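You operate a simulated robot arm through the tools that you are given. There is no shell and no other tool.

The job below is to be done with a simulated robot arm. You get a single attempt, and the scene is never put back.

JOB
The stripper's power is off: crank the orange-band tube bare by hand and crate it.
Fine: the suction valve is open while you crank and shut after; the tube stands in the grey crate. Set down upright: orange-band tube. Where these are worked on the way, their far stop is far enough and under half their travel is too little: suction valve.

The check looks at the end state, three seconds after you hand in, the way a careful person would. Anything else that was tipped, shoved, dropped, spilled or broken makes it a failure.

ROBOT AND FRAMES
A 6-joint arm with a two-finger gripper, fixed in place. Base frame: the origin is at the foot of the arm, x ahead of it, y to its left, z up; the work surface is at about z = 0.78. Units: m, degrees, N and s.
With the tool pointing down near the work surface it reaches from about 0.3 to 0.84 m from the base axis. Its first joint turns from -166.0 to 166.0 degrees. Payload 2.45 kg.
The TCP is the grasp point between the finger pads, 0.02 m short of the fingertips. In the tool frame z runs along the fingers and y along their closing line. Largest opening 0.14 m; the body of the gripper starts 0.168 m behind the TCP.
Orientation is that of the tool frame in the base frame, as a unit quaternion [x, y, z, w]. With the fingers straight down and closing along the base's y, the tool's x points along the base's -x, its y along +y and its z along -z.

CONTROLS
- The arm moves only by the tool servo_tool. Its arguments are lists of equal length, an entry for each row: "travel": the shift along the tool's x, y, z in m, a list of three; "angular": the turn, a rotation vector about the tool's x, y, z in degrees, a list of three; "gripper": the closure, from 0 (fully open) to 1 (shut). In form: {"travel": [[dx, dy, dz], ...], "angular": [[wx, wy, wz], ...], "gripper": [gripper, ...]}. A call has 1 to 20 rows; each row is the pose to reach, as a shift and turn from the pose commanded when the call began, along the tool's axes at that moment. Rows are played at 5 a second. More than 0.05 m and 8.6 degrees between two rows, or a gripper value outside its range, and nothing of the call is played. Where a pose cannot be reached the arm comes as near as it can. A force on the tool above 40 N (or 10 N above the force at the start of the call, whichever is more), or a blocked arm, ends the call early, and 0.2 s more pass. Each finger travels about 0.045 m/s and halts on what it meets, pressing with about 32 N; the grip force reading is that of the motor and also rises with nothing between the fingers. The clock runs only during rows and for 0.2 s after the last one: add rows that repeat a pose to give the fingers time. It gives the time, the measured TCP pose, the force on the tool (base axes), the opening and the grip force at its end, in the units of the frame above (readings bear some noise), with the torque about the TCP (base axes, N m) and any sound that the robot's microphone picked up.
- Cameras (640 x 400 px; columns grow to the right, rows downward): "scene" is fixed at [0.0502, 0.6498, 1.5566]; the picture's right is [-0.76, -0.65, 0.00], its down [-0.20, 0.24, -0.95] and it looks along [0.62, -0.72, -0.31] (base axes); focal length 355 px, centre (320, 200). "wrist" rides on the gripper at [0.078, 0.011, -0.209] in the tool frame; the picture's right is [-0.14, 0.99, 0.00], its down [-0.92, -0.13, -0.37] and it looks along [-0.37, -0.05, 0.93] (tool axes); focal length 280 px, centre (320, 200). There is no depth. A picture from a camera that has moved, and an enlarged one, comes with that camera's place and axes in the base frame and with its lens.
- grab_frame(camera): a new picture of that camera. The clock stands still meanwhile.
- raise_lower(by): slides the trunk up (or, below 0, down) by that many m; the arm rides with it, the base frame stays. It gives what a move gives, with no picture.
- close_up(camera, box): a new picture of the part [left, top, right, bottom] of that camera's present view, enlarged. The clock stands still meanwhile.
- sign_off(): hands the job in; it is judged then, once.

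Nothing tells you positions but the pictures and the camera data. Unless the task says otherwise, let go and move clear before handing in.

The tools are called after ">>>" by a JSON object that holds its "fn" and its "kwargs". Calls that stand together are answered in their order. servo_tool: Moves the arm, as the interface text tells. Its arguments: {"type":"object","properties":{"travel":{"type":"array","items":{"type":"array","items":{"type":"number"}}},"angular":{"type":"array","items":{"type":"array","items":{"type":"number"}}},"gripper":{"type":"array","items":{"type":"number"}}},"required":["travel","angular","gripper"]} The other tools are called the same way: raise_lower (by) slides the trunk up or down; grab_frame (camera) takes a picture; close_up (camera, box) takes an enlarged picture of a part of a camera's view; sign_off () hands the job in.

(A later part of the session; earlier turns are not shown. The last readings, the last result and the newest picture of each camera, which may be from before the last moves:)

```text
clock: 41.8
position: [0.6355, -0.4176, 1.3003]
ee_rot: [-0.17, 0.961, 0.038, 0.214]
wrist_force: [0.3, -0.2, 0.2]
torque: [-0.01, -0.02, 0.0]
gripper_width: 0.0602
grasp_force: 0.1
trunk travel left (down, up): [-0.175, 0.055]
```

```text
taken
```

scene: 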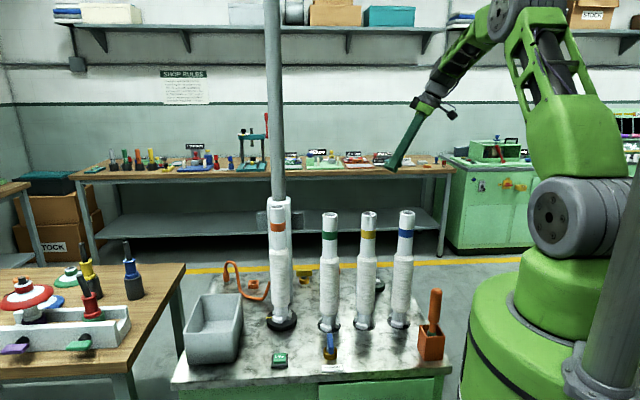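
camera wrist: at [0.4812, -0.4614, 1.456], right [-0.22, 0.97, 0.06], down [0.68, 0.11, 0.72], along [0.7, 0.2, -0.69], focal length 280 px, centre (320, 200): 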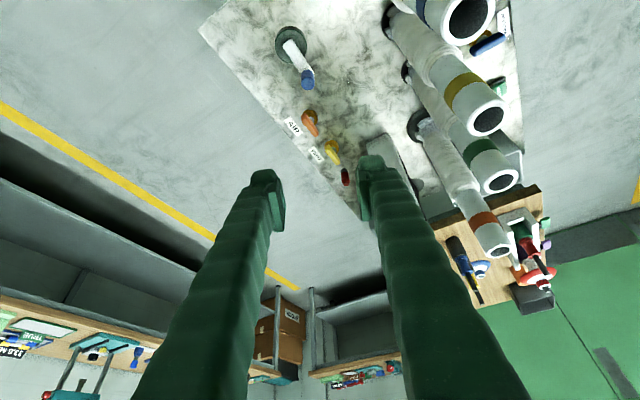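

Tilted pose reached with the forearm well clear. I'll come in above the knob to z≈0.95 and check.

>>> {"fn": "servo_tool", "kwargs": {"travel": [[0.0061, -0.0019, 0.0454], [0.0122, -0.0038, 0.0909], [0.0183, -0.0057, 0.1363], [0.0244, -0.0077, 0.1817], [0.0305, -0.0096, 0.2271], [0.0366, -0.0115, 0.2726], [0.0427, -0.0134, 0.318], [0.0488, -0.0153, 0.3634], [0.0488, -0.0153, 0.3634]], "angular": [[0, 0, 0], [0, 0, 0], [0, 0, 0], [0, 0, 0], [0, 0, 0], [0, 0, 0], [0, 0, 0], [0, 0, 0], [0, 0, 0]], "gripper": [0.57, 0.57, 0.57, 0.57, 0.57, 0.57, 0.57, 0.57, 0.57]}}

>>> {"fn": "grab_frame", "kwargs": {"camera": "wrist"}}

>>> {"fn": "grab_frame", "kwargs": {"camera": "scene"}}

```text
clock: 43.8
position: [0.7442, -0.3933, 0.9507]
ee_rot: [-0.169, 0.962, 0.037, 0.213]
wrist_force: [-0.3, -0.4, -0.7]
torque: [-0.05, -0.01, 0.0]
gripper_width: 0.06
grasp_force: 0.0
trunk travel left (down, up): [-0.175, 0.055]
```

```text
taken
camera wrist: at [0.5895, -0.4374, 1.107], right [-0.22, 0.97, 0.06], down [0.68, 0.11, 0.72], along [0.7, 0.2, -0.69], focal length 280 px, centre (320, 200)
```

wrist: 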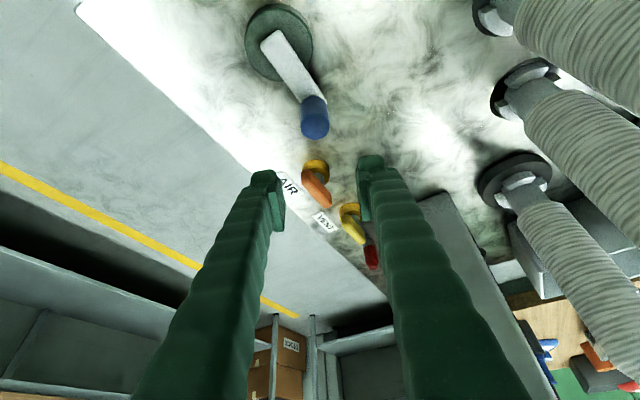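

```text
taken
```

scene: 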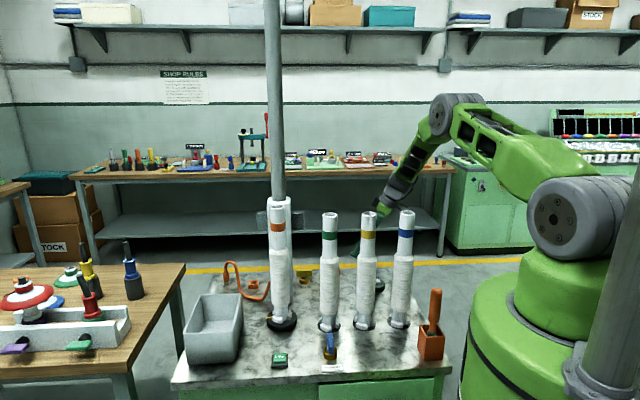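

>>> {"fn": "close_up", "kwargs": {"camera": "wrist", "box": [230, 0, 400, 170]}}

>>> {"fn": "close_up", "kwargs": {"camera": "scene", "box": [340, 80, 500, 300]}}

```text
2.35 times, centred on (315, 85) of wrist
camera zoom: at [0.5895, -0.4374, 1.107], right [-0.22, 0.97, 0.06], down [0.68, 0.11, 0.72], along [0.7, 0.2, -0.69], focal length 660 px, centre (332, 471)
```

zoom: 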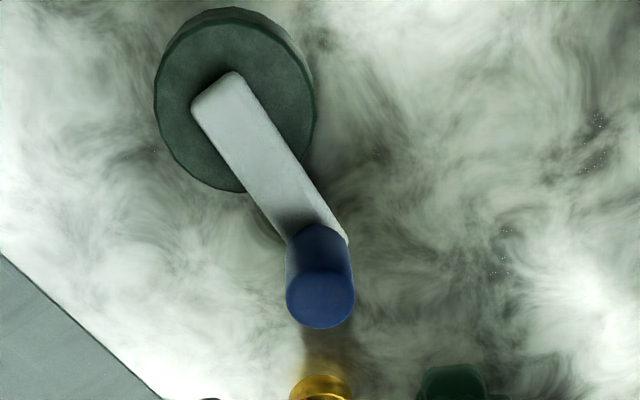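

```text
1.82 times, centred on (420, 190) of scene
camera zoom: at [0.0502, 0.6498, 1.5566], right [-0.76, -0.65, 0.0], down [-0.2, 0.24, -0.95], along [0.62, -0.72, -0.31], focal length 646 px, centre (138, 218)
```

zoom: 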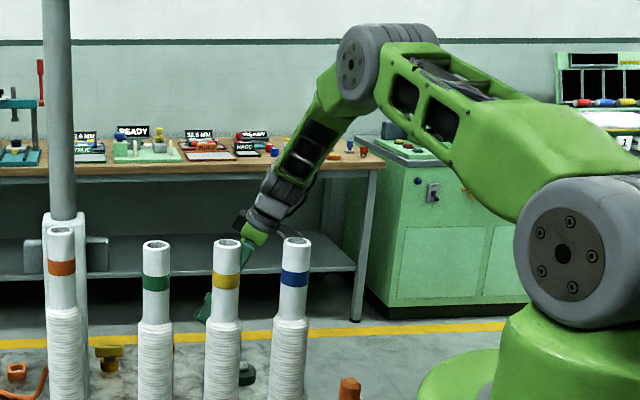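

Knob centre is (0.740, -0.394), z 0.815–0.859, diameter 29 mm; hub is (0.692, -0.438). The forearm is clear of the blue and yellow tubes. Descending onto the knob and gripping.

>>> {"fn": "servo_tool", "kwargs": {"travel": [[0.0118, 0.0001, 0.0235], [0.0235, 0.0002, 0.047], [0.0353, 0.0003, 0.0704], [0.0471, 0.0004, 0.0939], [0.0471, 0.0004, 0.0939]], "angular": [[0, 0, 0], [0, 0, 0], [0, 0, 0], [0, 0, 0], [0, 0, 0]], "gripper": [0.57, 0.57, 0.57, 0.57, 0.57]}}

>>> {"fn": "grab_frame", "kwargs": {"camera": "wrist"}}

```text
clock: 45.0
position: [0.7382, -0.3943, 0.8466]
ee_rot: [-0.171, 0.961, 0.039, 0.213]
wrist_force: [-0.1, 0.7, 0.3]
torque: [-0.02, 0.02, 0.02]
gripper_width: 0.06
grasp_force: 0.0
trunk travel left (down, up): [-0.175, 0.055]
```

```text
taken
camera wrist: at [0.5848, -0.4381, 1.003], right [-0.22, 0.97, 0.06], down [0.68, 0.11, 0.72], along [0.7, 0.2, -0.69], focal length 280 px, centre (320, 200)
```

wrist: 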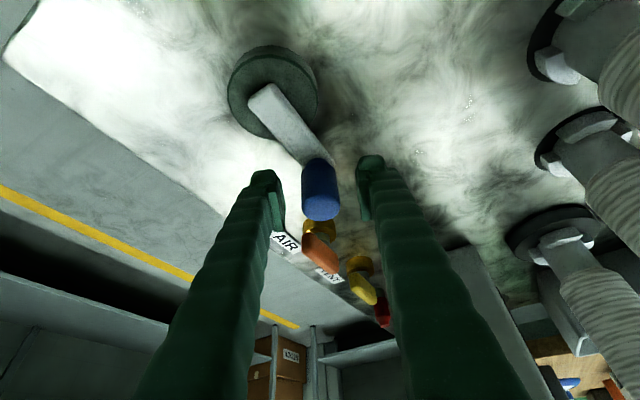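

>>> {"fn": "servo_tool", "kwargs": {"travel": [[0, 0, 0], [0, 0, 0], [0, 0, 0], [0, 0, 0], [0, 0, 0]], "angular": [[0, 0, 0], [0, 0, 0], [0, 0, 0], [0, 0, 0], [0, 0, 0]], "gripper": [0.7, 0.85, 0.85, 0.85, 0.85]}}

>>> {"fn": "grab_frame", "kwargs": {"camera": "wrist"}}

```text
clock: 46.2
position: [0.7387, -0.3934, 0.8474]
ee_rot: [-0.17, 0.961, 0.037, 0.214]
wrist_force: [0.4, 0.3, -1.4]
torque: [0.0, -0.03, 0.02]
gripper_width: 0.0282
grasp_force: 44.5
trunk travel left (down, up): [-0.175, 0.055]
```

```text
taken
camera wrist: at [0.5849, -0.438, 1.003], right [-0.22, 0.97, 0.06], down [0.68, 0.11, 0.72], along [0.7, 0.2, -0.69], focal length 280 px, centre (320, 200)
```

wrist: 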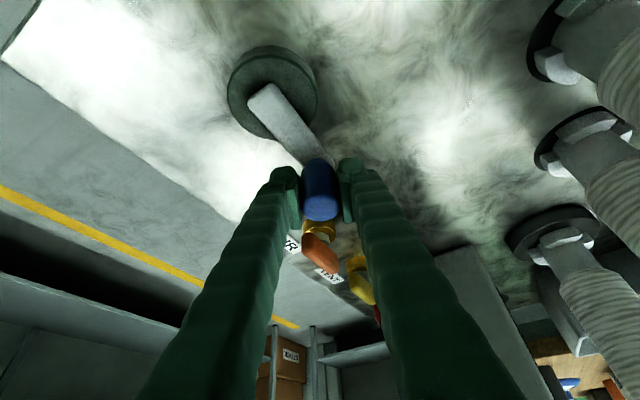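

Knob gripped, with practically zero side force. I'll try a short 30° clockwise arc first and watch the force and the spindle.

>>> {"fn": "servo_tool", "kwargs": {"travel": [[-0.0031, -0.0108, 0.0014], [-0.0045, -0.022, 0.0021], [-0.0041, -0.0333, 0.0019], [-0.0041, -0.0333, 0.0019]], "angular": [[0, 0, 0], [0, 0, 0], [0, 0, 0], [0, 0, 0]], "gripper": [0.85, 0.85, 0.85, 0.85]}}

>>> {"fn": "grab_frame", "kwargs": {"camera": "wrist"}}

>>> {"fn": "close_up", "kwargs": {"camera": "scene", "box": [220, 190, 340, 340]}}

```text
clock: 47.2
position: [0.7552, -0.4258, 0.8461]
ee_rot: [-0.17, 0.961, 0.037, 0.214]
wrist_force: [1.2, 3.4, -3.3]
torque: [-0.04, -0.08, -0.2]
gripper_width: 0.0285
grasp_force: 44.9
trunk travel left (down, up): [-0.175, 0.055]
```

```text
taken
camera wrist: at [0.601, -0.4695, 1.0028], right [-0.22, 0.97, 0.06], down [0.68, 0.11, 0.72], along [0.7, 0.2, -0.69], focal length 280 px, centre (320, 200)
```

wrist: 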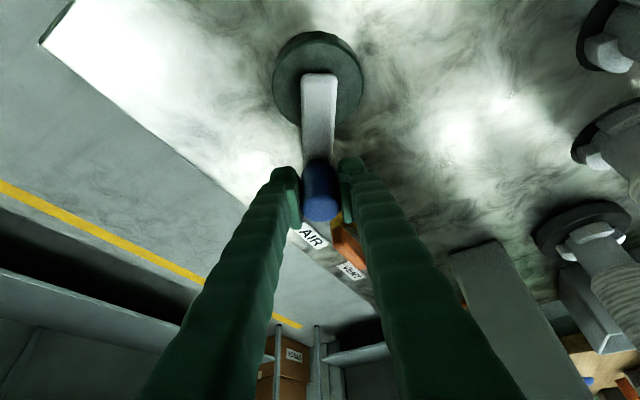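

```text
2.67 times, centred on (280, 265) of scene
camera zoom: at [0.0502, 0.6498, 1.5566], right [-0.76, -0.65, 0.0], down [-0.2, 0.24, -0.95], along [0.62, -0.72, -0.31], focal length 947 px, centre (427, 27)
```

zoom: 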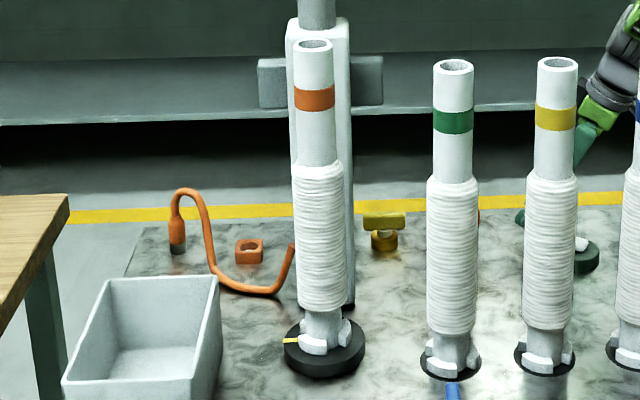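

The crank turns easily clockwise (about 3 N). I'll carry on around the far side of the circle.

>>> {"fn": "servo_tool", "kwargs": {"travel": [[0.004, -0.0164, -0.0019], [0.0117, -0.0311, -0.0055], [0.0226, -0.0431, -0.0105], [0.0359, -0.0516, -0.0167], [0.0508, -0.056, -0.0237], [0.0508, -0.056, -0.0237]], "angular": [[0, 0, 0], [0, 0, 0], [0, 0, 0], [0, 0, 0], [0, 0, 0], [0, 0, 0]], "gripper": [0.85, 0.85, 0.85, 0.85, 0.85, 0.85]}}

>>> {"fn": "grab_frame", "kwargs": {"camera": "wrist"}}

>>> {"fn": "grab_frame", "kwargs": {"camera": "scene"}}

```text
clock: 48.6
position: [0.7215, -0.4934, 0.8464]
ee_rot: [-0.17, 0.961, 0.039, 0.213]
wrist_force: [-2.5, 20.1, 3.3]
torque: [0.28, -0.08, -0.41]
gripper_width: 0.0282
grasp_force: 44.9
trunk travel left (down, up): [-0.175, 0.055]
```

```text
taken
camera wrist: at [0.5673, -0.5381, 1.0027], right [-0.22, 0.97, 0.06], down [0.68, 0.11, 0.72], along [0.7, 0.2, -0.69], focal length 280 px, centre (320, 200)
```

wrist: 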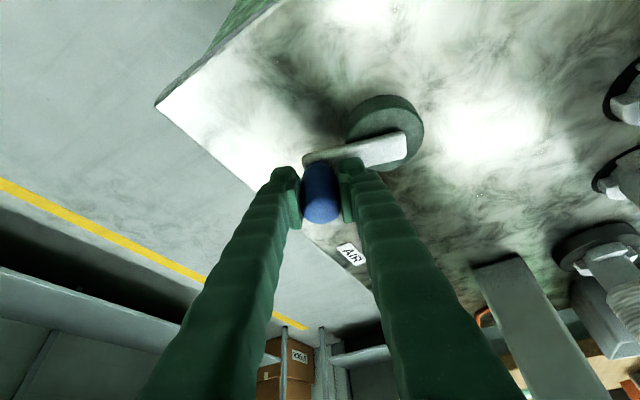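

```text
taken
```

scene: 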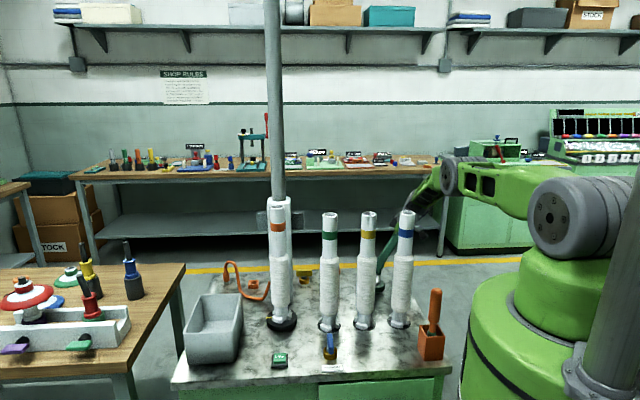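

The circle fits centre (0.693, -0.437), radius 0.063; I was pushing ~3 mm outward. I'll correct that and continue round the near side in short stages, watching the blue tube.

>>> {"fn": "servo_tool", "kwargs": {"travel": [[-0.0016, 0.002, 0.0008], [0.0133, 0.0021, -0.0062], [0.0277, 0.0065, -0.0129], [0.0405, 0.0149, -0.0189], [0.0509, 0.0266, -0.0237], [0.0583, 0.0409, -0.0272], [0.062, 0.0568, -0.0289], [0.062, 0.0568, -0.0289]], "angular": [[0, 0, 0], [0, 0, 0], [0, 0, 0], [0, 0, 0], [0, 0, 0], [0, 0, 0], [0, 0, 0], [0, 0, 0]], "gripper": [0.85, 0.85, 0.85, 0.85, 0.85, 0.85, 0.85, 0.85]}}

>>> {"fn": "grab_frame", "kwargs": {"camera": "wrist"}}

>>> {"fn": "grab_frame", "kwargs": {"camera": "scene"}}

```text
clock: 50.4
position: [0.6364, -0.4653, 0.8472]
ee_rot: [-0.17, 0.961, 0.039, 0.213]
wrist_force: [-15.5, -9.8, 4.0]
torque: [-0.08, 0.28, -0.15]
gripper_width: 0.0282
grasp_force: 45.0
trunk travel left (down, up): [-0.175, 0.055]
```

```text
taken
camera wrist: at [0.4823, -0.5098, 1.0034], right [-0.22, 0.97, 0.06], down [0.68, 0.11, 0.72], along [0.7, 0.2, -0.69], focal length 280 px, centre (320, 200)
```

wrist: 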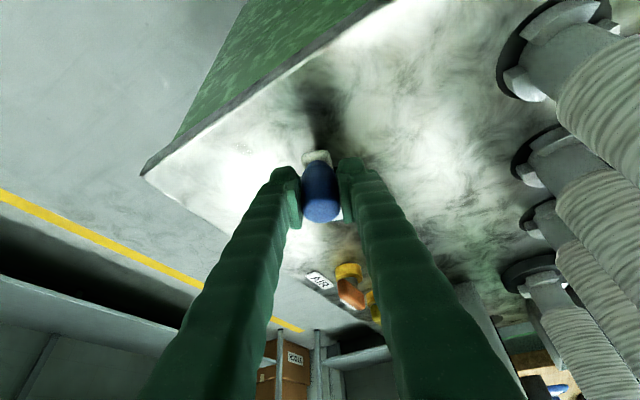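

```text
taken
```

scene: 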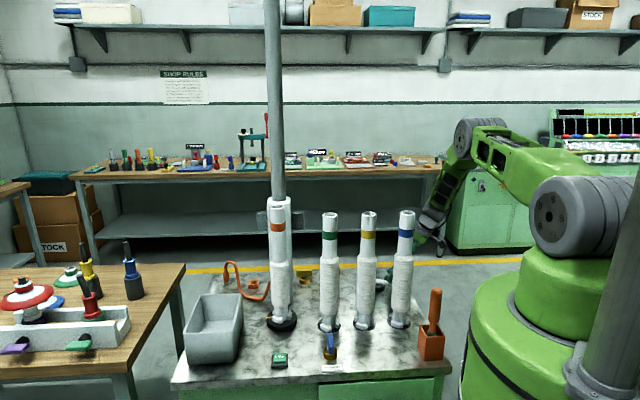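

>>> {"fn": "servo_tool", "kwargs": {"travel": [[0.0033, 0.0024, -0.0015], [0.0031, 0.0191, -0.0015], [-0.0009, 0.0352, 0.0004], [-0.0086, 0.0497, 0.004], [-0.0194, 0.0614, 0.009], [-0.0194, 0.0614, 0.009]], "angular": [[0, 0, 0], [0, 0, 0], [0, 0, 0], [0, 0, 0], [0, 0, 0], [0, 0, 0]], "gripper": [0.85, 0.85, 0.85, 0.85, 0.85, 0.85]}}

>>> {"fn": "grab_frame", "kwargs": {"camera": "wrist"}}

>>> {"fn": "grab_frame", "kwargs": {"camera": "scene"}}

```text
clock: 51.8
position: [0.6384, -0.4011, 0.8476]
ee_rot: [-0.168, 0.962, 0.037, 0.213]
wrist_force: [3.9, -10.8, 1.2]
torque: [-0.06, -0.2, -0.45]
gripper_width: 0.0281
grasp_force: 44.7
trunk travel left (down, up): [-0.175, 0.055]
```

```text
taken
camera wrist: at [0.4832, -0.4449, 1.0035], right [-0.22, 0.97, 0.06], down [0.68, 0.11, 0.72], along [0.7, 0.2, -0.69], focal length 280 px, centre (320, 200)
```

wrist: 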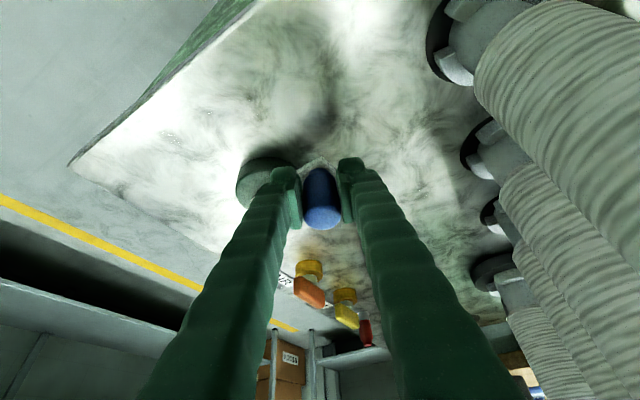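

```text
taken
```

scene: 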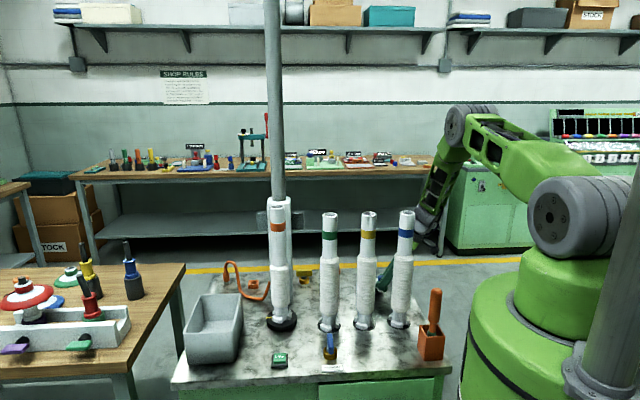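

>>> {"fn": "close_up", "kwargs": {"camera": "scene", "box": [340, 90, 500, 310]}}

>>> {"fn": "close_up", "kwargs": {"camera": "scene", "box": [220, 190, 340, 340]}}

```text
1.82 times, centred on (420, 200) of scene
camera zoom: at [0.0502, 0.6498, 1.5566], right [-0.76, -0.65, 0.0], down [-0.2, 0.24, -0.95], along [0.62, -0.72, -0.31], focal length 646 px, centre (138, 200)
```

zoom: 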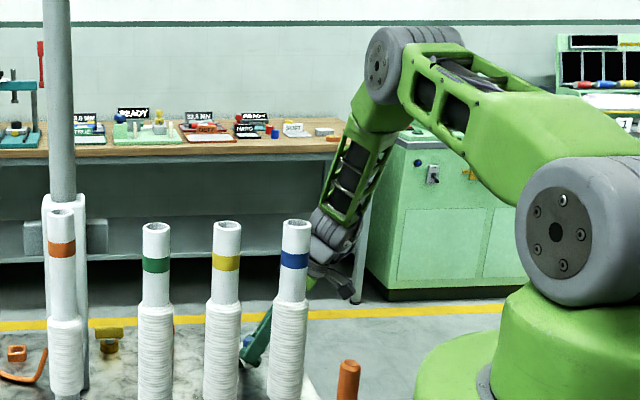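

```text
2.67 times, centred on (280, 265) of scene
camera zoom: at [0.0502, 0.6498, 1.5566], right [-0.76, -0.65, 0.0], down [-0.2, 0.24, -0.95], along [0.62, -0.72, -0.31], focal length 947 px, centre (427, 27)
```

zoom: 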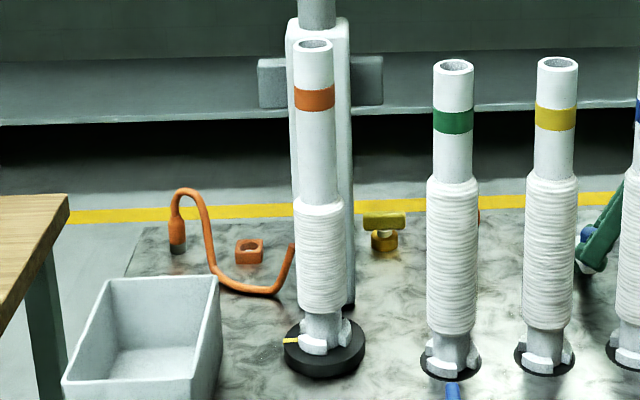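

The yarn on the orange tube is visibly shortening (about a quarter gone after ~0.7 turn), so clockwise is right and the valve is effective. I'll continue over the side closest to the tubes and check clearance.

>>> {"fn": "servo_tool", "kwargs": {"travel": [[-0.0132, 0.0082, 0.0062], [-0.0278, 0.0123, 0.013], [-0.043, 0.0122, 0.0201], [-0.043, 0.0122, 0.0201]], "angular": [[0, 0, 0], [0, 0, 0], [0, 0, 0], [0, 0, 0]], "gripper": [0.85, 0.85, 0.85, 0.85]}}

>>> {"fn": "close_up", "kwargs": {"camera": "scene", "box": [340, 90, 500, 310]}}

>>> {"fn": "grab_frame", "kwargs": {"camera": "wrist"}}

```text
clock: 52.8
position: [0.6777, -0.38, 0.8474]
ee_rot: [-0.166, 0.962, 0.033, 0.214]
wrist_force: [-6.2, -38.6, 5.5]
torque: [-0.23, 0.22, -0.9]
gripper_width: 0.0284
grasp_force: 45.1
trunk travel left (down, up): [-0.175, 0.055]
```

```text
1.82 times, centred on (420, 200) of scene
camera zoom: at [0.0502, 0.6498, 1.5566], right [-0.76, -0.65, 0.0], down [-0.2, 0.24, -0.95], along [0.62, -0.72, -0.31], focal length 646 px, centre (138, 200)
```

zoom: 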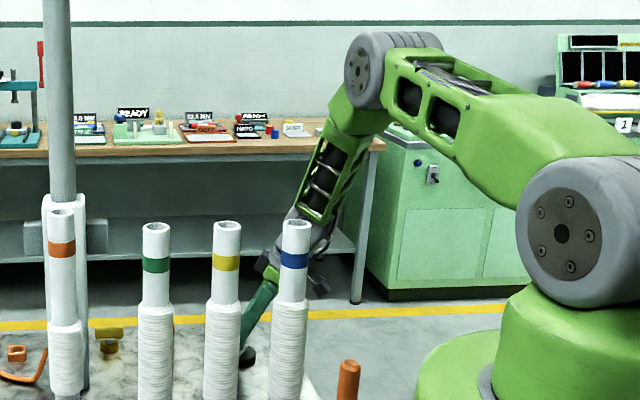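

```text
taken
camera wrist: at [0.523, -0.4219, 1.0037], right [-0.21, 0.98, 0.05], down [0.68, 0.11, 0.72], along [0.7, 0.19, -0.69], focal length 280 px, centre (320, 200)
```

wrist: 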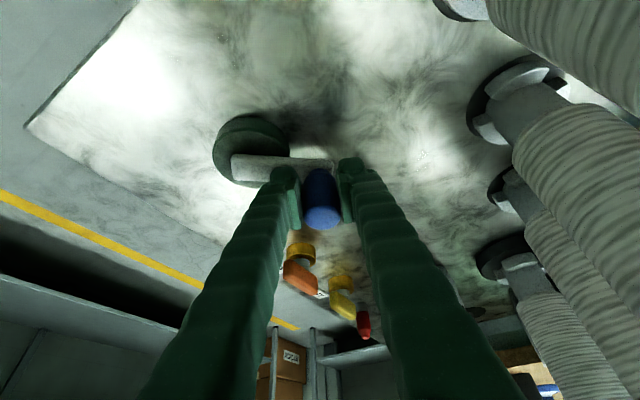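

Force rose to ~39 N because the knob slipped along the pads, so my commanded circle is offset. I'll zoom in to measure where the knob really is before relieving it.

>>> {"fn": "close_up", "kwargs": {"camera": "wrist", "box": [200, 90, 400, 260]}}

>>> {"fn": "close_up", "kwargs": {"camera": "scene", "box": [360, 180, 440, 300]}}

```text
2.35 times, centred on (300, 175) of wrist
camera zoom: at [0.523, -0.4219, 1.0037], right [-0.21, 0.98, 0.05], down [0.68, 0.11, 0.72], along [0.7, 0.19, -0.69], focal length 660 px, centre (367, 259)
```

zoom: 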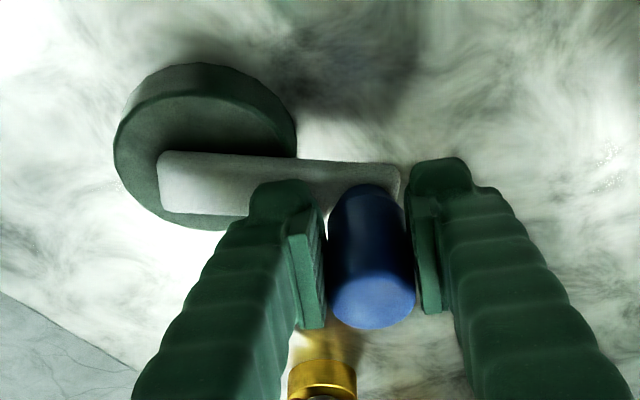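

```text
3.33 times, centred on (400, 240) of scene
camera zoom: at [0.0502, 0.6498, 1.5566], right [-0.76, -0.65, 0.0], down [-0.2, 0.24, -0.95], along [0.62, -0.72, -0.31], focal length 1184 px, centre (53, 67)
```

zoom: 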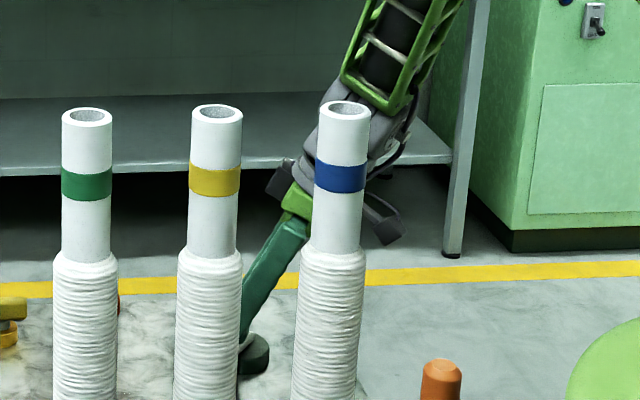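

The knob sits 12 mm forward of the pads' centre; true hub is (0.692, -0.438), R = 0.063. I'll relieve the force, open slightly, recentre on the knob and regrip.

>>> {"fn": "servo_tool", "kwargs": {"travel": [[0.0012, -0.0073, -0.0005], [0.0012, -0.0073, -0.0005], [0.0012, -0.0073, -0.0005], [0.0012, -0.0073, -0.0005], [-0.0045, -0.0069, 0.002], [-0.01, -0.0065, 0.0047], [-0.01, -0.0065, 0.0047]], "angular": [[0, 0, 0], [0, 0, 0], [0, 0, 0], [0, 0, 0], [0, 0, 0], [0, 0, 0], [0, 0, 0]], "gripper": [0.85, 0.85, 0.76, 0.74, 0.74, 0.74, 0.74]}}

>>> {"fn": "close_up", "kwargs": {"camera": "wrist", "box": [200, 90, 400, 260]}}

```text
clock: 54.4
position: [0.6904, -0.3759, 0.8459]
ee_rot: [-0.169, 0.962, 0.038, 0.213]
wrist_force: [-0.4, 0.2, -0.3]
torque: [0.01, 0.03, -0.01]
gripper_width: 0.0365
grasp_force: 0.0
trunk travel left (down, up): [-0.175, 0.055]
```

```text
2.35 times, centred on (300, 175) of wrist
camera zoom: at [0.5361, -0.4196, 1.0023], right [-0.22, 0.97, 0.06], down [0.68, 0.11, 0.72], along [0.7, 0.2, -0.69], focal length 660 px, centre (367, 259)
```

zoom: 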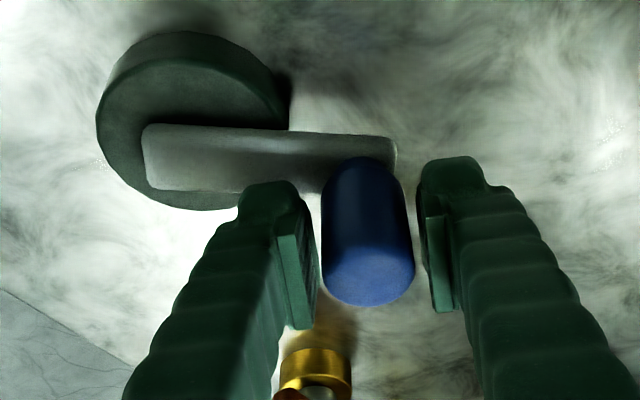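

Centred on the knob again. Regripping and cranking another half turn with the refined circle.

>>> {"fn": "servo_tool", "kwargs": {"travel": [[0, 0, 0], [0, 0, 0], [0, 0, 0], [-0.0132, -0.0072, 0.0062], [-0.0244, -0.0179, 0.0114], [-0.0327, -0.0314, 0.0152], [-0.0374, -0.0468, 0.0174], [-0.0385, -0.0632, 0.0179], [-0.0356, -0.0792, 0.0166], [-0.029, -0.0938, 0.0135], [-0.0194, -0.1061, 0.009], [-0.0071, -0.1152, 0.0033], [0.0069, -0.1205, -0.0032], [0.0217, -0.1216, -0.0101], [0.0362, -0.1185, -0.0169], [0.0362, -0.1185, -0.0169]], "angular": [[0, 0, 0], [0, 0, 0], [0, 0, 0], [0, 0, 0], [0, 0, 0], [0, 0, 0], [0, 0, 0], [0, 0, 0], [0, 0, 0], [0, 0, 0], [0, 0, 0], [0, 0, 0], [0, 0, 0], [0, 0, 0], [0, 0, 0], [0, 0, 0]], "gripper": [0.85, 0.85, 0.85, 0.85, 0.85, 0.85, 0.85, 0.85, 0.85, 0.85, 0.85, 0.85, 0.85, 0.85, 0.85, 0.85]}}

>>> {"fn": "grab_frame", "kwargs": {"camera": "wrist"}}

>>> {"fn": "grab_frame", "kwargs": {"camera": "scene"}}

```text
clock: 55.8
position: [0.7322, -0.3791, 0.8455]
ee_rot: [-0.171, 0.961, 0.045, 0.214]
wrist_force: [7.6, 9.8, 0.9]
torque: [0.55, -0.65, 0.09]
gripper_width: 0.0266
grasp_force: 44.9
trunk travel left (down, up): [-0.175, 0.055]
stopped in row 6: the force on the tool passed its limit at 51 N (the readings are from after the stop); the commanded pose is now the measured one
```

```text
taken
camera wrist: at [0.579, -0.4263, 1.0017], right [-0.23, 0.97, 0.07], down [0.68, 0.11, 0.72], along [0.69, 0.21, -0.69], focal length 280 px, centre (320, 200)
```

wrist: 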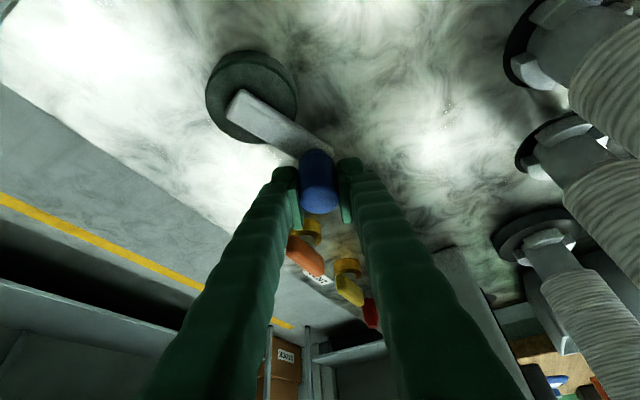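

```text
taken
```

scene: 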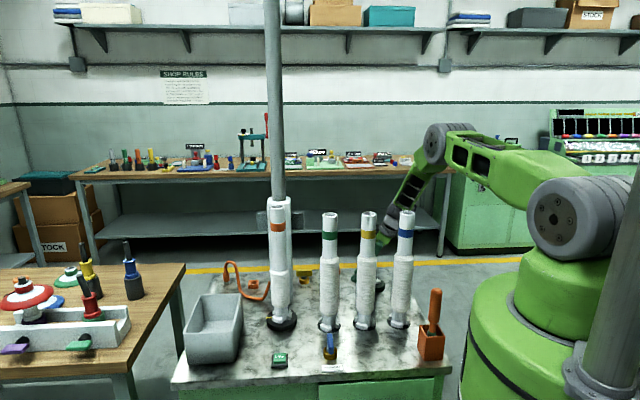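

With a fixed tool heading the knob slips along the pads when the motion runs parallel to them. I'll switch method: let go, close the fingers, and push the knob round from behind like a peg. First I'll release, lift and look at the crank.

>>> {"fn": "servo_tool", "kwargs": {"travel": [[0, 0, 0], [0, 0, 0], [0, 0, 0], [-0.0127, 0, -0.0272], [-0.0254, 0, -0.0544], [-0.0254, 0, -0.0544]], "angular": [[0, 0, 0], [0, 0, 0], [0, 0, 0], [0, 0, 0], [0, 0, 0], [0, 0, 0]], "gripper": [0.7, 0.57, 0.57, 0.57, 0.57, 0.57]}}

>>> {"fn": "close_up", "kwargs": {"camera": "wrist", "box": [180, 20, 420, 260]}}

>>> {"fn": "close_up", "kwargs": {"camera": "scene", "box": [220, 190, 340, 340]}}

```text
clock: 57.2
position: [0.7317, -0.3811, 0.9067]
ee_rot: [-0.17, 0.961, 0.043, 0.213]
wrist_force: [0.4, -0.4, 0.6]
torque: [0.01, -0.02, -0.01]
gripper_width: 0.0604
grasp_force: 0.0
trunk travel left (down, up): [-0.175, 0.055]
```

```text
1.67 times, centred on (300, 140) of wrist
camera zoom: at [0.5786, -0.4279, 1.0616], right [-0.23, 0.97, 0.07], down [0.68, 0.11, 0.72], along [0.69, 0.21, -0.69], focal length 467 px, centre (353, 300)
```

zoom: 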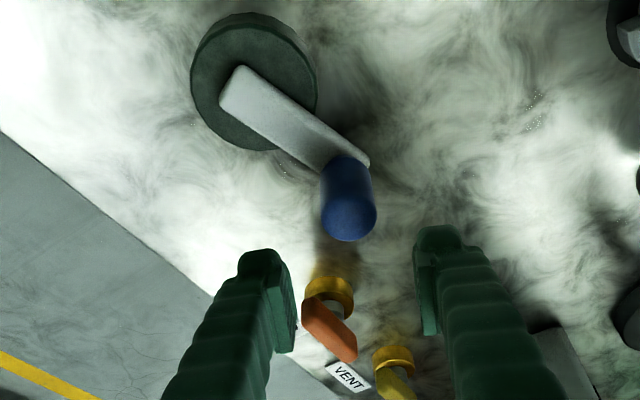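

```text
2.67 times, centred on (280, 265) of scene
camera zoom: at [0.0502, 0.6498, 1.5566], right [-0.76, -0.65, 0.0], down [-0.2, 0.24, -0.95], along [0.62, -0.72, -0.31], focal length 947 px, centre (427, 27)
```

zoom: 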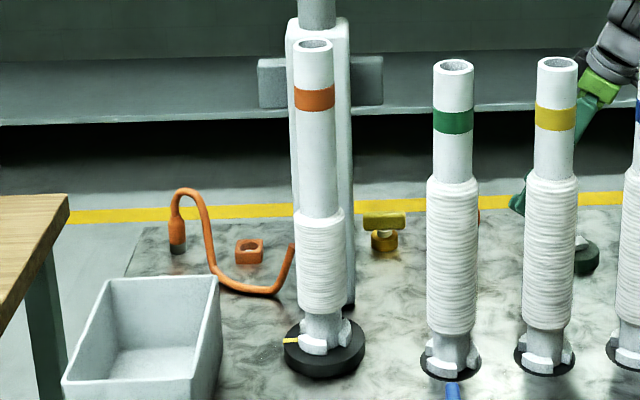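

The yarn is about a third gone; knob is now at (0.721, -0.383). I'll close the fingers, move to the trailing side of the knob and lower them as a pushing peg.

>>> {"fn": "servo_tool", "kwargs": {"travel": [[0.0246, 0.0131, -0.0115], [0.0492, 0.0262, -0.023], [0.0492, 0.0262, -0.023], [0.0492, 0.0262, -0.023], [0.0619, 0.0262, 0.0042], [0.0746, 0.0262, 0.0314], [0.0746, 0.0262, 0.0314]], "angular": [[0, 0, 0], [0.7, 0, 0], [0.7, 0, 0], [0.7, 0, 0], [0.7, 0, 0], [0.7, 0, 0], [0.7, 0, 0]], "gripper": [1, 1, 1, 1, 1, 1, 1]}}

>>> {"fn": "grab_frame", "kwargs": {"camera": "wrist"}}

>>> {"fn": "close_up", "kwargs": {"camera": "scene", "box": [340, 180, 440, 300]}}

```text
clock: 58.8
position: [0.6701, -0.3744, 0.8449]
ee_rot: [-0.17, 0.961, 0.037, 0.214]
wrist_force: [0.1, -0.1, -0.9]
torque: [-0.01, 0.0, 0.03]
gripper_width: 0.0
grasp_force: 29.4
trunk travel left (down, up): [-0.175, 0.055]
```

```text
taken
camera wrist: at [0.5156, -0.4186, 1.0007], right [-0.22, 0.97, 0.06], down [0.68, 0.11, 0.72], along [0.7, 0.2, -0.69], focal length 280 px, centre (320, 200)
```

wrist: 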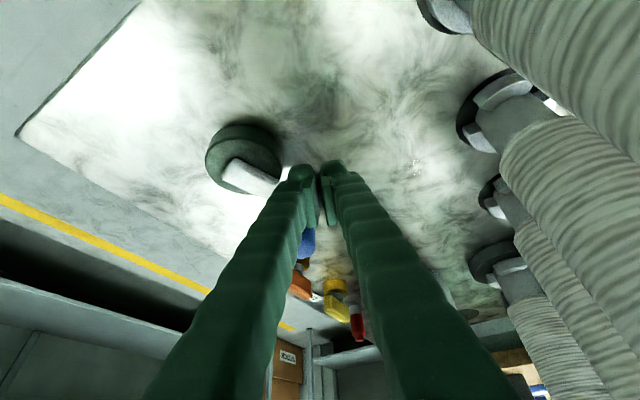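

```text
3.33 times, centred on (390, 240) of scene
camera zoom: at [0.0502, 0.6498, 1.5566], right [-0.76, -0.65, 0.0], down [-0.2, 0.24, -0.95], along [0.62, -0.72, -0.31], focal length 1184 px, centre (87, 67)
```

zoom: 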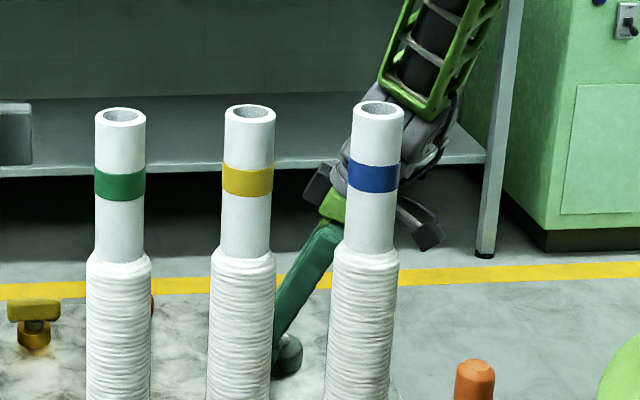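

Peg in place behind the knob. Pushing the first quarter turn.

>>> {"fn": "servo_tool", "kwargs": {"travel": [[-0.0154, -0.0029, 0.0072], [-0.0296, -0.01, 0.0138], [-0.0417, -0.021, 0.0194], [-0.0507, -0.035, 0.0236], [-0.0562, -0.0511, 0.0262], [-0.0577, -0.0683, 0.0269], [-0.0577, -0.0683, 0.0269]], "angular": [[0, 0, 0], [0, 0, 0], [0, 0, 0], [0, 0, 0], [0, 0, 0], [0, 0, 0], [0, 0, 0]], "gripper": [1, 1, 1, 1, 1, 1, 1]}}

>>> {"fn": "grab_frame", "kwargs": {"camera": "wrist"}}

```text
clock: 60.4
position: [0.7538, -0.418, 0.8441]
ee_rot: [-0.169, 0.961, 0.037, 0.215]
wrist_force: [0.5, 0.1, -0.4]
torque: [-0.02, -0.05, -0.02]
gripper_width: 0.0
grasp_force: 29.4
trunk travel left (down, up): [-0.175, 0.055]
```

```text
taken
camera wrist: at [0.6002, -0.4616, 1.001], right [-0.22, 0.97, 0.06], down [0.68, 0.11, 0.72], along [0.7, 0.2, -0.69], focal length 280 px, centre (320, 200)
```

wrist: 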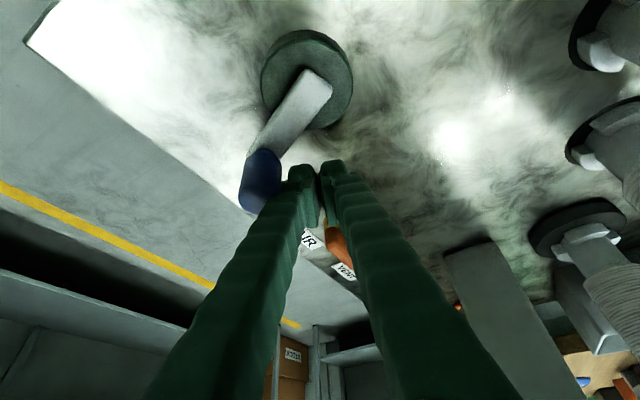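

The peg method works smoothly with almost no force. Continuing round the far side.

>>> {"fn": "servo_tool", "kwargs": {"travel": [[0.0026, -0.017, -0.0012], [0.0091, -0.0327, -0.0042], [0.019, -0.046, -0.0089], [0.0317, -0.056, -0.0148], [0.0463, -0.062, -0.0216], [0.0619, -0.0637, -0.0289], [0.0773, -0.0608, -0.0361], [0.0915, -0.0537, -0.0427], [0.1036, -0.0427, -0.0483], [0.1036, -0.0427, -0.0483]], "angular": [[0, 0, 0], [0, 0, 0], [0, 0, 0], [0, 0, 0], [0, 0, 0], [0, 0, 0], [0, 0, 0], [0, 0, 0], [0, 0, 0], [0, 0, 0]], "gripper": [1, 1, 1, 1, 1, 1, 1, 1, 1, 1]}}

>>> {"fn": "grab_frame", "kwargs": {"camera": "wrist"}}

```text
clock: 62.6
position: [0.6612, -0.4979, 0.8464]
ee_rot: [-0.17, 0.961, 0.038, 0.214]
wrist_force: [0.1, 0.6, 1.2]
torque: [-0.01, -0.01, 0.01]
gripper_width: 0.0001
grasp_force: 29.3
trunk travel left (down, up): [-0.175, 0.055]
```

```text
taken
camera wrist: at [0.5066, -0.5419, 1.0023], right [-0.22, 0.97, 0.06], down [0.68, 0.11, 0.72], along [0.7, 0.2, -0.69], focal length 280 px, centre (320, 200)
```

wrist: 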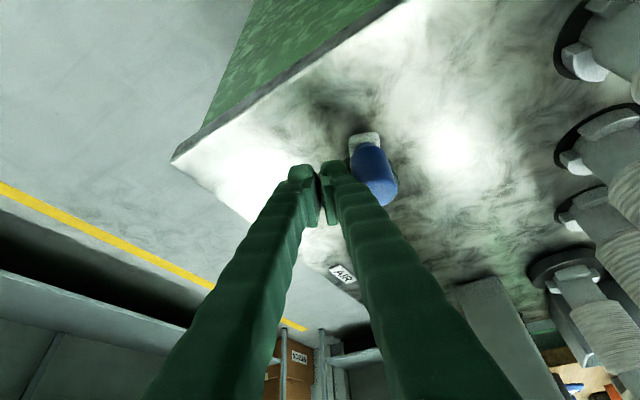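

>>> {"fn": "servo_tool", "kwargs": {"travel": [[0.009, 0.014, -0.0042], [0.0145, 0.0301, -0.0068], [0.016, 0.0473, -0.0075], [0.0134, 0.0643, -0.0063], [0.0069, 0.08, -0.0033], [-0.003, 0.0933, 0.0014], [-0.0157, 0.1033, 0.0073], [-0.0303, 0.1093, 0.0141], [-0.0459, 0.111, 0.0214], [-0.0613, 0.1081, 0.0286], [-0.0755, 0.101, 0.0352], [-0.0876, 0.09, 0.0408], [-0.0966, 0.076, 0.045], [-0.1021, 0.0599, 0.0476], [-0.1036, 0.0427, 0.0483], [-0.1036, 0.0427, 0.0483]], "angular": [[0, 0, 0], [0, 0, 0], [0, 0, 0], [0, 0, 0], [0, 0, 0], [0, 0, 0], [0, 0, 0], [0, 0, 0], [0, 0, 0], [0, 0, 0], [0, 0, 0], [0, 0, 0], [0, 0, 0], [0, 0, 0], [0, 0, 0], [0, 0, 0]], "gripper": [1, 1, 1, 1, 1, 1, 1, 1, 1, 1, 1, 1, 1, 1, 1, 1]}}

>>> {"fn": "grab_frame", "kwargs": {"camera": "wrist"}}

>>> {"fn": "grab_frame", "kwargs": {"camera": "scene"}}

>>> {"fn": "close_up", "kwargs": {"camera": "scene", "box": [220, 190, 340, 340]}}

```text
clock: 66.0
position: [0.7541, -0.4153, 0.8445]
ee_rot: [-0.169, 0.961, 0.037, 0.214]
wrist_force: [0.5, 1.2, 0.0]
torque: [0.01, 0.0, 0.01]
gripper_width: 0.0
grasp_force: 29.4
trunk travel left (down, up): [-0.175, 0.055]
```

```text
taken
camera wrist: at [0.601, -0.4603, 1.001], right [-0.22, 0.97, 0.06], down [0.68, 0.11, 0.72], along [0.7, 0.2, -0.69], focal length 280 px, centre (320, 200)
```

wrist: 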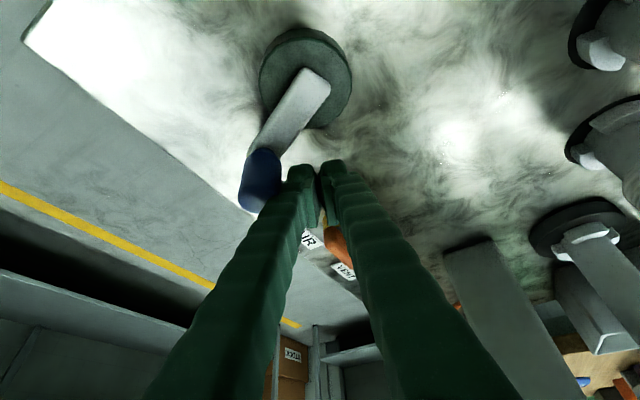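

```text
taken
```

scene: 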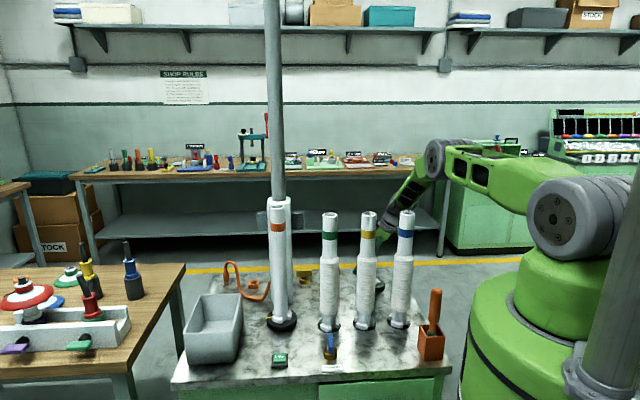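

```text
2.67 times, centred on (280, 265) of scene
camera zoom: at [0.0502, 0.6498, 1.5566], right [-0.76, -0.65, 0.0], down [-0.2, 0.24, -0.95], along [0.62, -0.72, -0.31], focal length 947 px, centre (427, 27)
```

zoom: 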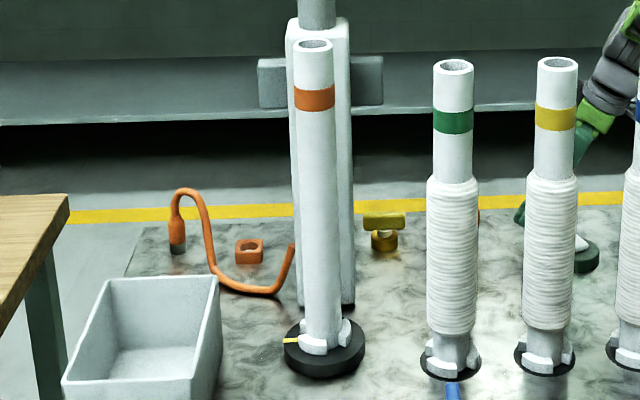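

>>> {"fn": "close_up", "kwargs": {"camera": "scene", "box": [255, 195, 315, 340]}}

```text
2.76 times, centred on (285, 268) of scene
camera zoom: at [0.0502, 0.6498, 1.5566], right [-0.76, -0.65, 0.0], down [-0.2, 0.24, -0.95], along [0.62, -0.72, -0.31], focal length 980 px, centre (417, 14)
```

zoom: 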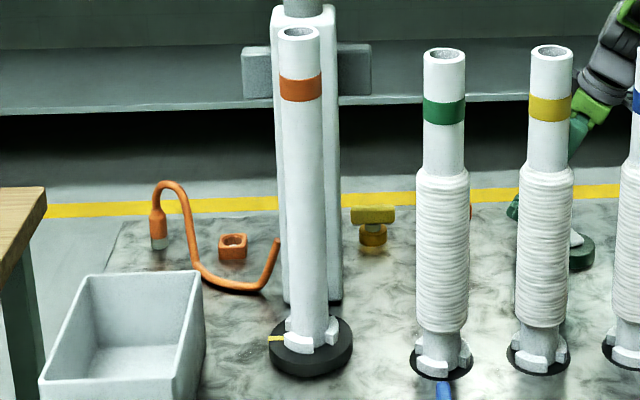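

The orange tube is bare down to its base. I'll give the crank a small extra half-turn for certainty, which also leaves me at a clear spot to lift from.

>>> {"fn": "servo_tool", "kwargs": {"travel": [[0.0026, -0.017, -0.0012], [0.0091, -0.0327, -0.0042], [0.019, -0.046, -0.0089], [0.0317, -0.056, -0.0148], [0.0463, -0.062, -0.0216], [0.0619, -0.0637, -0.0289], [0.0773, -0.0608, -0.0361], [0.0915, -0.0537, -0.0427], [0.1036, -0.0427, -0.0483], [0.1036, -0.0427, -0.0483]], "angular": [[0, 0, 0], [0, 0, 0], [0, 0, 0], [0, 0, 0], [0, 0, 0], [0, 0, 0], [0, 0, 0], [0, 0, 0], [0, 0, 0], [0, 0, 0]], "gripper": [1, 1, 1, 1, 1, 1, 1, 1, 1, 1]}}

>>> {"fn": "close_up", "kwargs": {"camera": "scene", "box": [255, 195, 315, 340]}}

```text
clock: 68.2
position: [0.6612, -0.4974, 0.8459]
ee_rot: [-0.17, 0.961, 0.037, 0.214]
wrist_force: [0.6, 0.5, -0.5]
torque: [0.02, -0.01, 0.02]
gripper_width: 0.0001
grasp_force: 29.3
trunk travel left (down, up): [-0.175, 0.055]
```

```text
2.76 times, centred on (285, 268) of scene
camera zoom: at [0.0502, 0.6498, 1.5566], right [-0.76, -0.65, 0.0], down [-0.2, 0.24, -0.95], along [0.62, -0.72, -0.31], focal length 980 px, centre (417, 14)
```

zoom: 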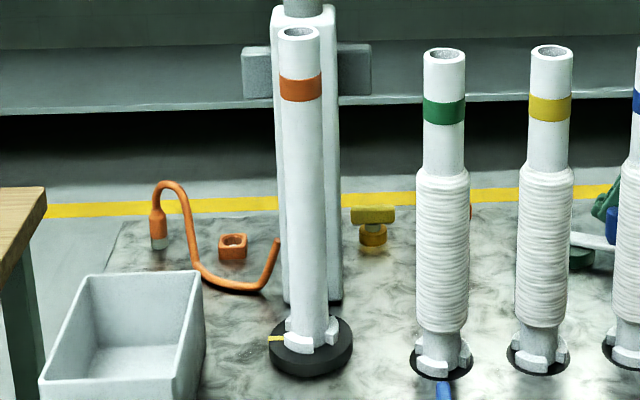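

Confirmed bare. Lifting straight up away from the crank, then heading back to the valve.

>>> {"fn": "servo_tool", "kwargs": {"travel": [[-0.0192, 0, -0.0412], [-0.0384, 0, -0.0824], [-0.0576, 0, -0.1236], [-0.0768, 0, -0.1648], [-0.096, 0, -0.206], [-0.1152, 0, -0.2472], [-0.1344, 0, -0.2884], [-0.1536, 0, -0.3296], [-0.1728, 0, -0.3708], [-0.192, 0, -0.412], [-0.2113, 0, -0.4532], [-0.2324, 0, -0.4985], [-0.2324, 0, -0.4985], [-0.2324, 0, -0.4985], [-0.2324, 0, -0.4985], [-0.2324, 0, -0.4985]], "angular": [[0, 0, 0], [0, 0, 0], [0, 0, 0], [0, 0, 0], [0, 0, 0], [0, 0, 0], [0, 0, 0], [0, 0, 0], [0, 0, 0], [0, 0, 0], [0, 0, 0], [0, 0, 0], [0, 8, 0], [0, 16, 0], [0, 24, 0], [0, 25, 0]], "gripper": [1, 1, 1, 1, 1, 1, 1, 1, 1, 0.9, 0.8, 0.7, 0.57, 0.57, 0.57, 0.57]}}

>>> {"fn": "grab_frame", "kwargs": {"camera": "scene"}}

```text
clock: 71.6
position: [0.6307, -0.4723, 1.3806]
ee_rot: [-0.174, 0.985, 0.001, 0.004]
wrist_force: [-0.3, -0.1, -0.7]
torque: [0.0, 0.04, 0.0]
gripper_width: 0.0602
grasp_force: 0.1
out of reach, approached as far as the arm can: row 14, 15, 16
trunk travel left (down, up): [-0.175, 0.055]
```

```text
taken
```

scene: 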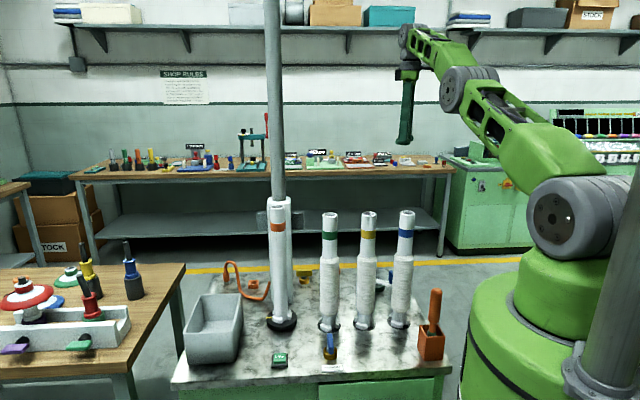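

>>> {"fn": "servo_tool", "kwargs": {"travel": [[-0.01, 0.0453, -0.004], [-0.02, 0.0906, -0.008], [-0.03, 0.1359, -0.012], [-0.04, 0.1812, -0.016], [-0.05, 0.2265, -0.02], [-0.06, 0.2717, -0.024], [-0.07, 0.317, -0.028], [-0.08, 0.3623, -0.032], [-0.09, 0.4076, -0.036], [-0.1009, 0.4529, -0.04], [-0.1009, 0.4529, -0.04]], "angular": [[0, 0, 6.5], [0, 0, 13], [0, 0, 19.5], [0, 0, 26], [0, 0, 32.5], [0, 0, 39], [0, 0, 45.5], [0, 0, 52], [0, 0, 58.5], [0, 0, 65], [0, 0, 65]], "gripper": [0.57, 0.57, 0.57, 0.57, 0.57, 0.57, 0.57, 0.57, 0.57, 0.57, 0.57]}}

>>> {"fn": "grab_frame", "kwargs": {"camera": "wrist"}}

```text
clock: 74.0
position: [0.5691, -0.0144, 1.4187]
ee_rot: [0.383, 0.924, 0.001, 0.0]
wrist_force: [0.3, 0.3, 0.1]
torque: [0.03, 0.01, 0.04]
gripper_width: 0.0601
grasp_force: 0.0
trunk travel left (down, up): [-0.175, 0.055]
```

```text
taken
camera wrist: at [0.5219, 0.0497, 1.6273], right [0.8, 0.6, 0.0], down [0.56, -0.74, 0.37], along [0.22, -0.29, -0.93], focal length 280 px, centre (320, 200)
```

wrist: 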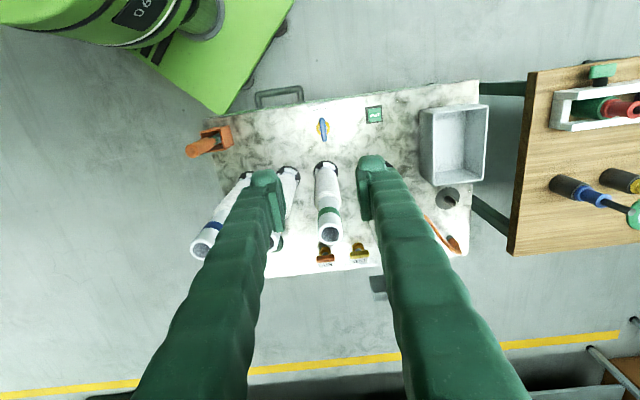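

Back over the valve with yaw -45° (fingers straddle the open handle). Descending to z≈0.95, then checking alignment.

>>> {"fn": "servo_tool", "kwargs": {"travel": [[-0.0145, 0.0043, 0.045], [-0.0289, 0.0085, 0.09], [-0.0289, 0.0085, 0.138], [-0.0289, 0.0085, 0.186], [-0.0289, 0.0085, 0.234], [-0.0289, 0.0085, 0.282], [-0.0289, 0.0085, 0.33], [-0.0289, 0.0085, 0.378], [-0.0289, 0.0085, 0.425], [-0.0289, 0.0085, 0.469], [-0.0289, 0.0085, 0.469]], "angular": [[0, 0, 0], [0, 0, 0], [0, 0, 0], [0, 0, 0], [0, 0, 0], [0, 0, 0], [0, 0, 0], [0, 0, 0], [0, 0, 0], [0, 0, 0], [0, 0, 0]], "gripper": [0.57, 0.57, 0.57, 0.57, 0.57, 0.57, 0.57, 0.57, 0.57, 0.57, 0.57]}}

>>> {"fn": "grab_frame", "kwargs": {"camera": "wrist"}}

```text
clock: 76.4
position: [0.5992, -0.0245, 0.9478]
ee_rot: [0.382, 0.924, 0.0, 0.001]
wrist_force: [-0.5, -0.3, 0.5]
torque: [0.0, 0.05, 0.02]
gripper_width: 0.0603
grasp_force: 0.2
trunk travel left (down, up): [-0.175, 0.055]
```

```text
taken
camera wrist: at [0.5496, 0.0382, 1.1567], right [0.8, 0.6, 0.0], down [0.56, -0.74, 0.37], along [0.22, -0.29, -0.93], focal length 280 px, centre (320, 200)
```

wrist: 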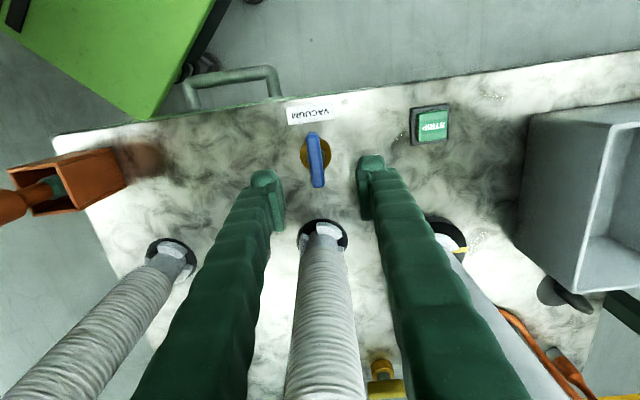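

>>> {"fn": "servo_tool", "kwargs": {"travel": [[-0.0014, -0.0042, 0.04], [-0.0014, -0.0042, 0.08], [-0.0014, -0.0042, 0.117], [-0.0014, -0.0042, 0.117], [-0.0014, -0.0042, 0.117], [-0.0014, -0.0042, 0.117], [-0.0014, -0.0042, 0.117], [-0.0014, -0.0042, 0.117]], "angular": [[0, 0, 0], [0, 0, 0], [0, 0, 0], [0, 0, 0], [0, 0, 0], [0, 0, 0], [0, 0, 0], [0, 0, 0]], "gripper": [0.57, 0.57, 0.57, 0.57, 0.8, 1, 1, 1]}}

>>> {"fn": "grab_frame", "kwargs": {"camera": "wrist"}}

```text
clock: 78.2
position: [0.5946, -0.0287, 0.8305]
ee_rot: [0.383, 0.924, 0.0, 0.001]
wrist_force: [-1.1, -0.5, 1.8]
torque: [0.01, 0.04, -0.05]
gripper_width: 0.0152
grasp_force: 32.2
trunk travel left (down, up): [-0.175, 0.055]
```

```text
taken
camera wrist: at [0.546, 0.0341, 1.0395], right [0.8, 0.6, 0.0], down [0.56, -0.74, 0.37], along [0.22, -0.29, -0.93], focal length 280 px, centre (320, 200)
```

wrist: 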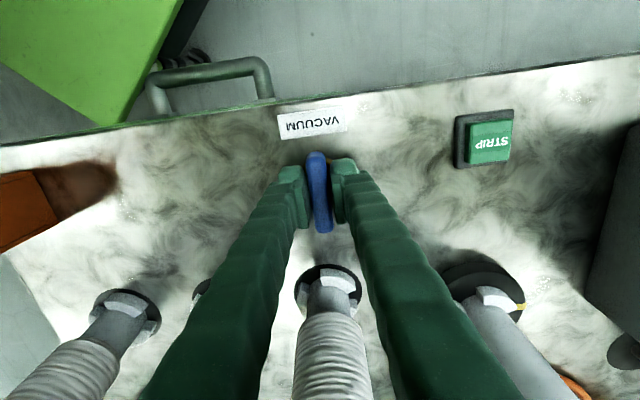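

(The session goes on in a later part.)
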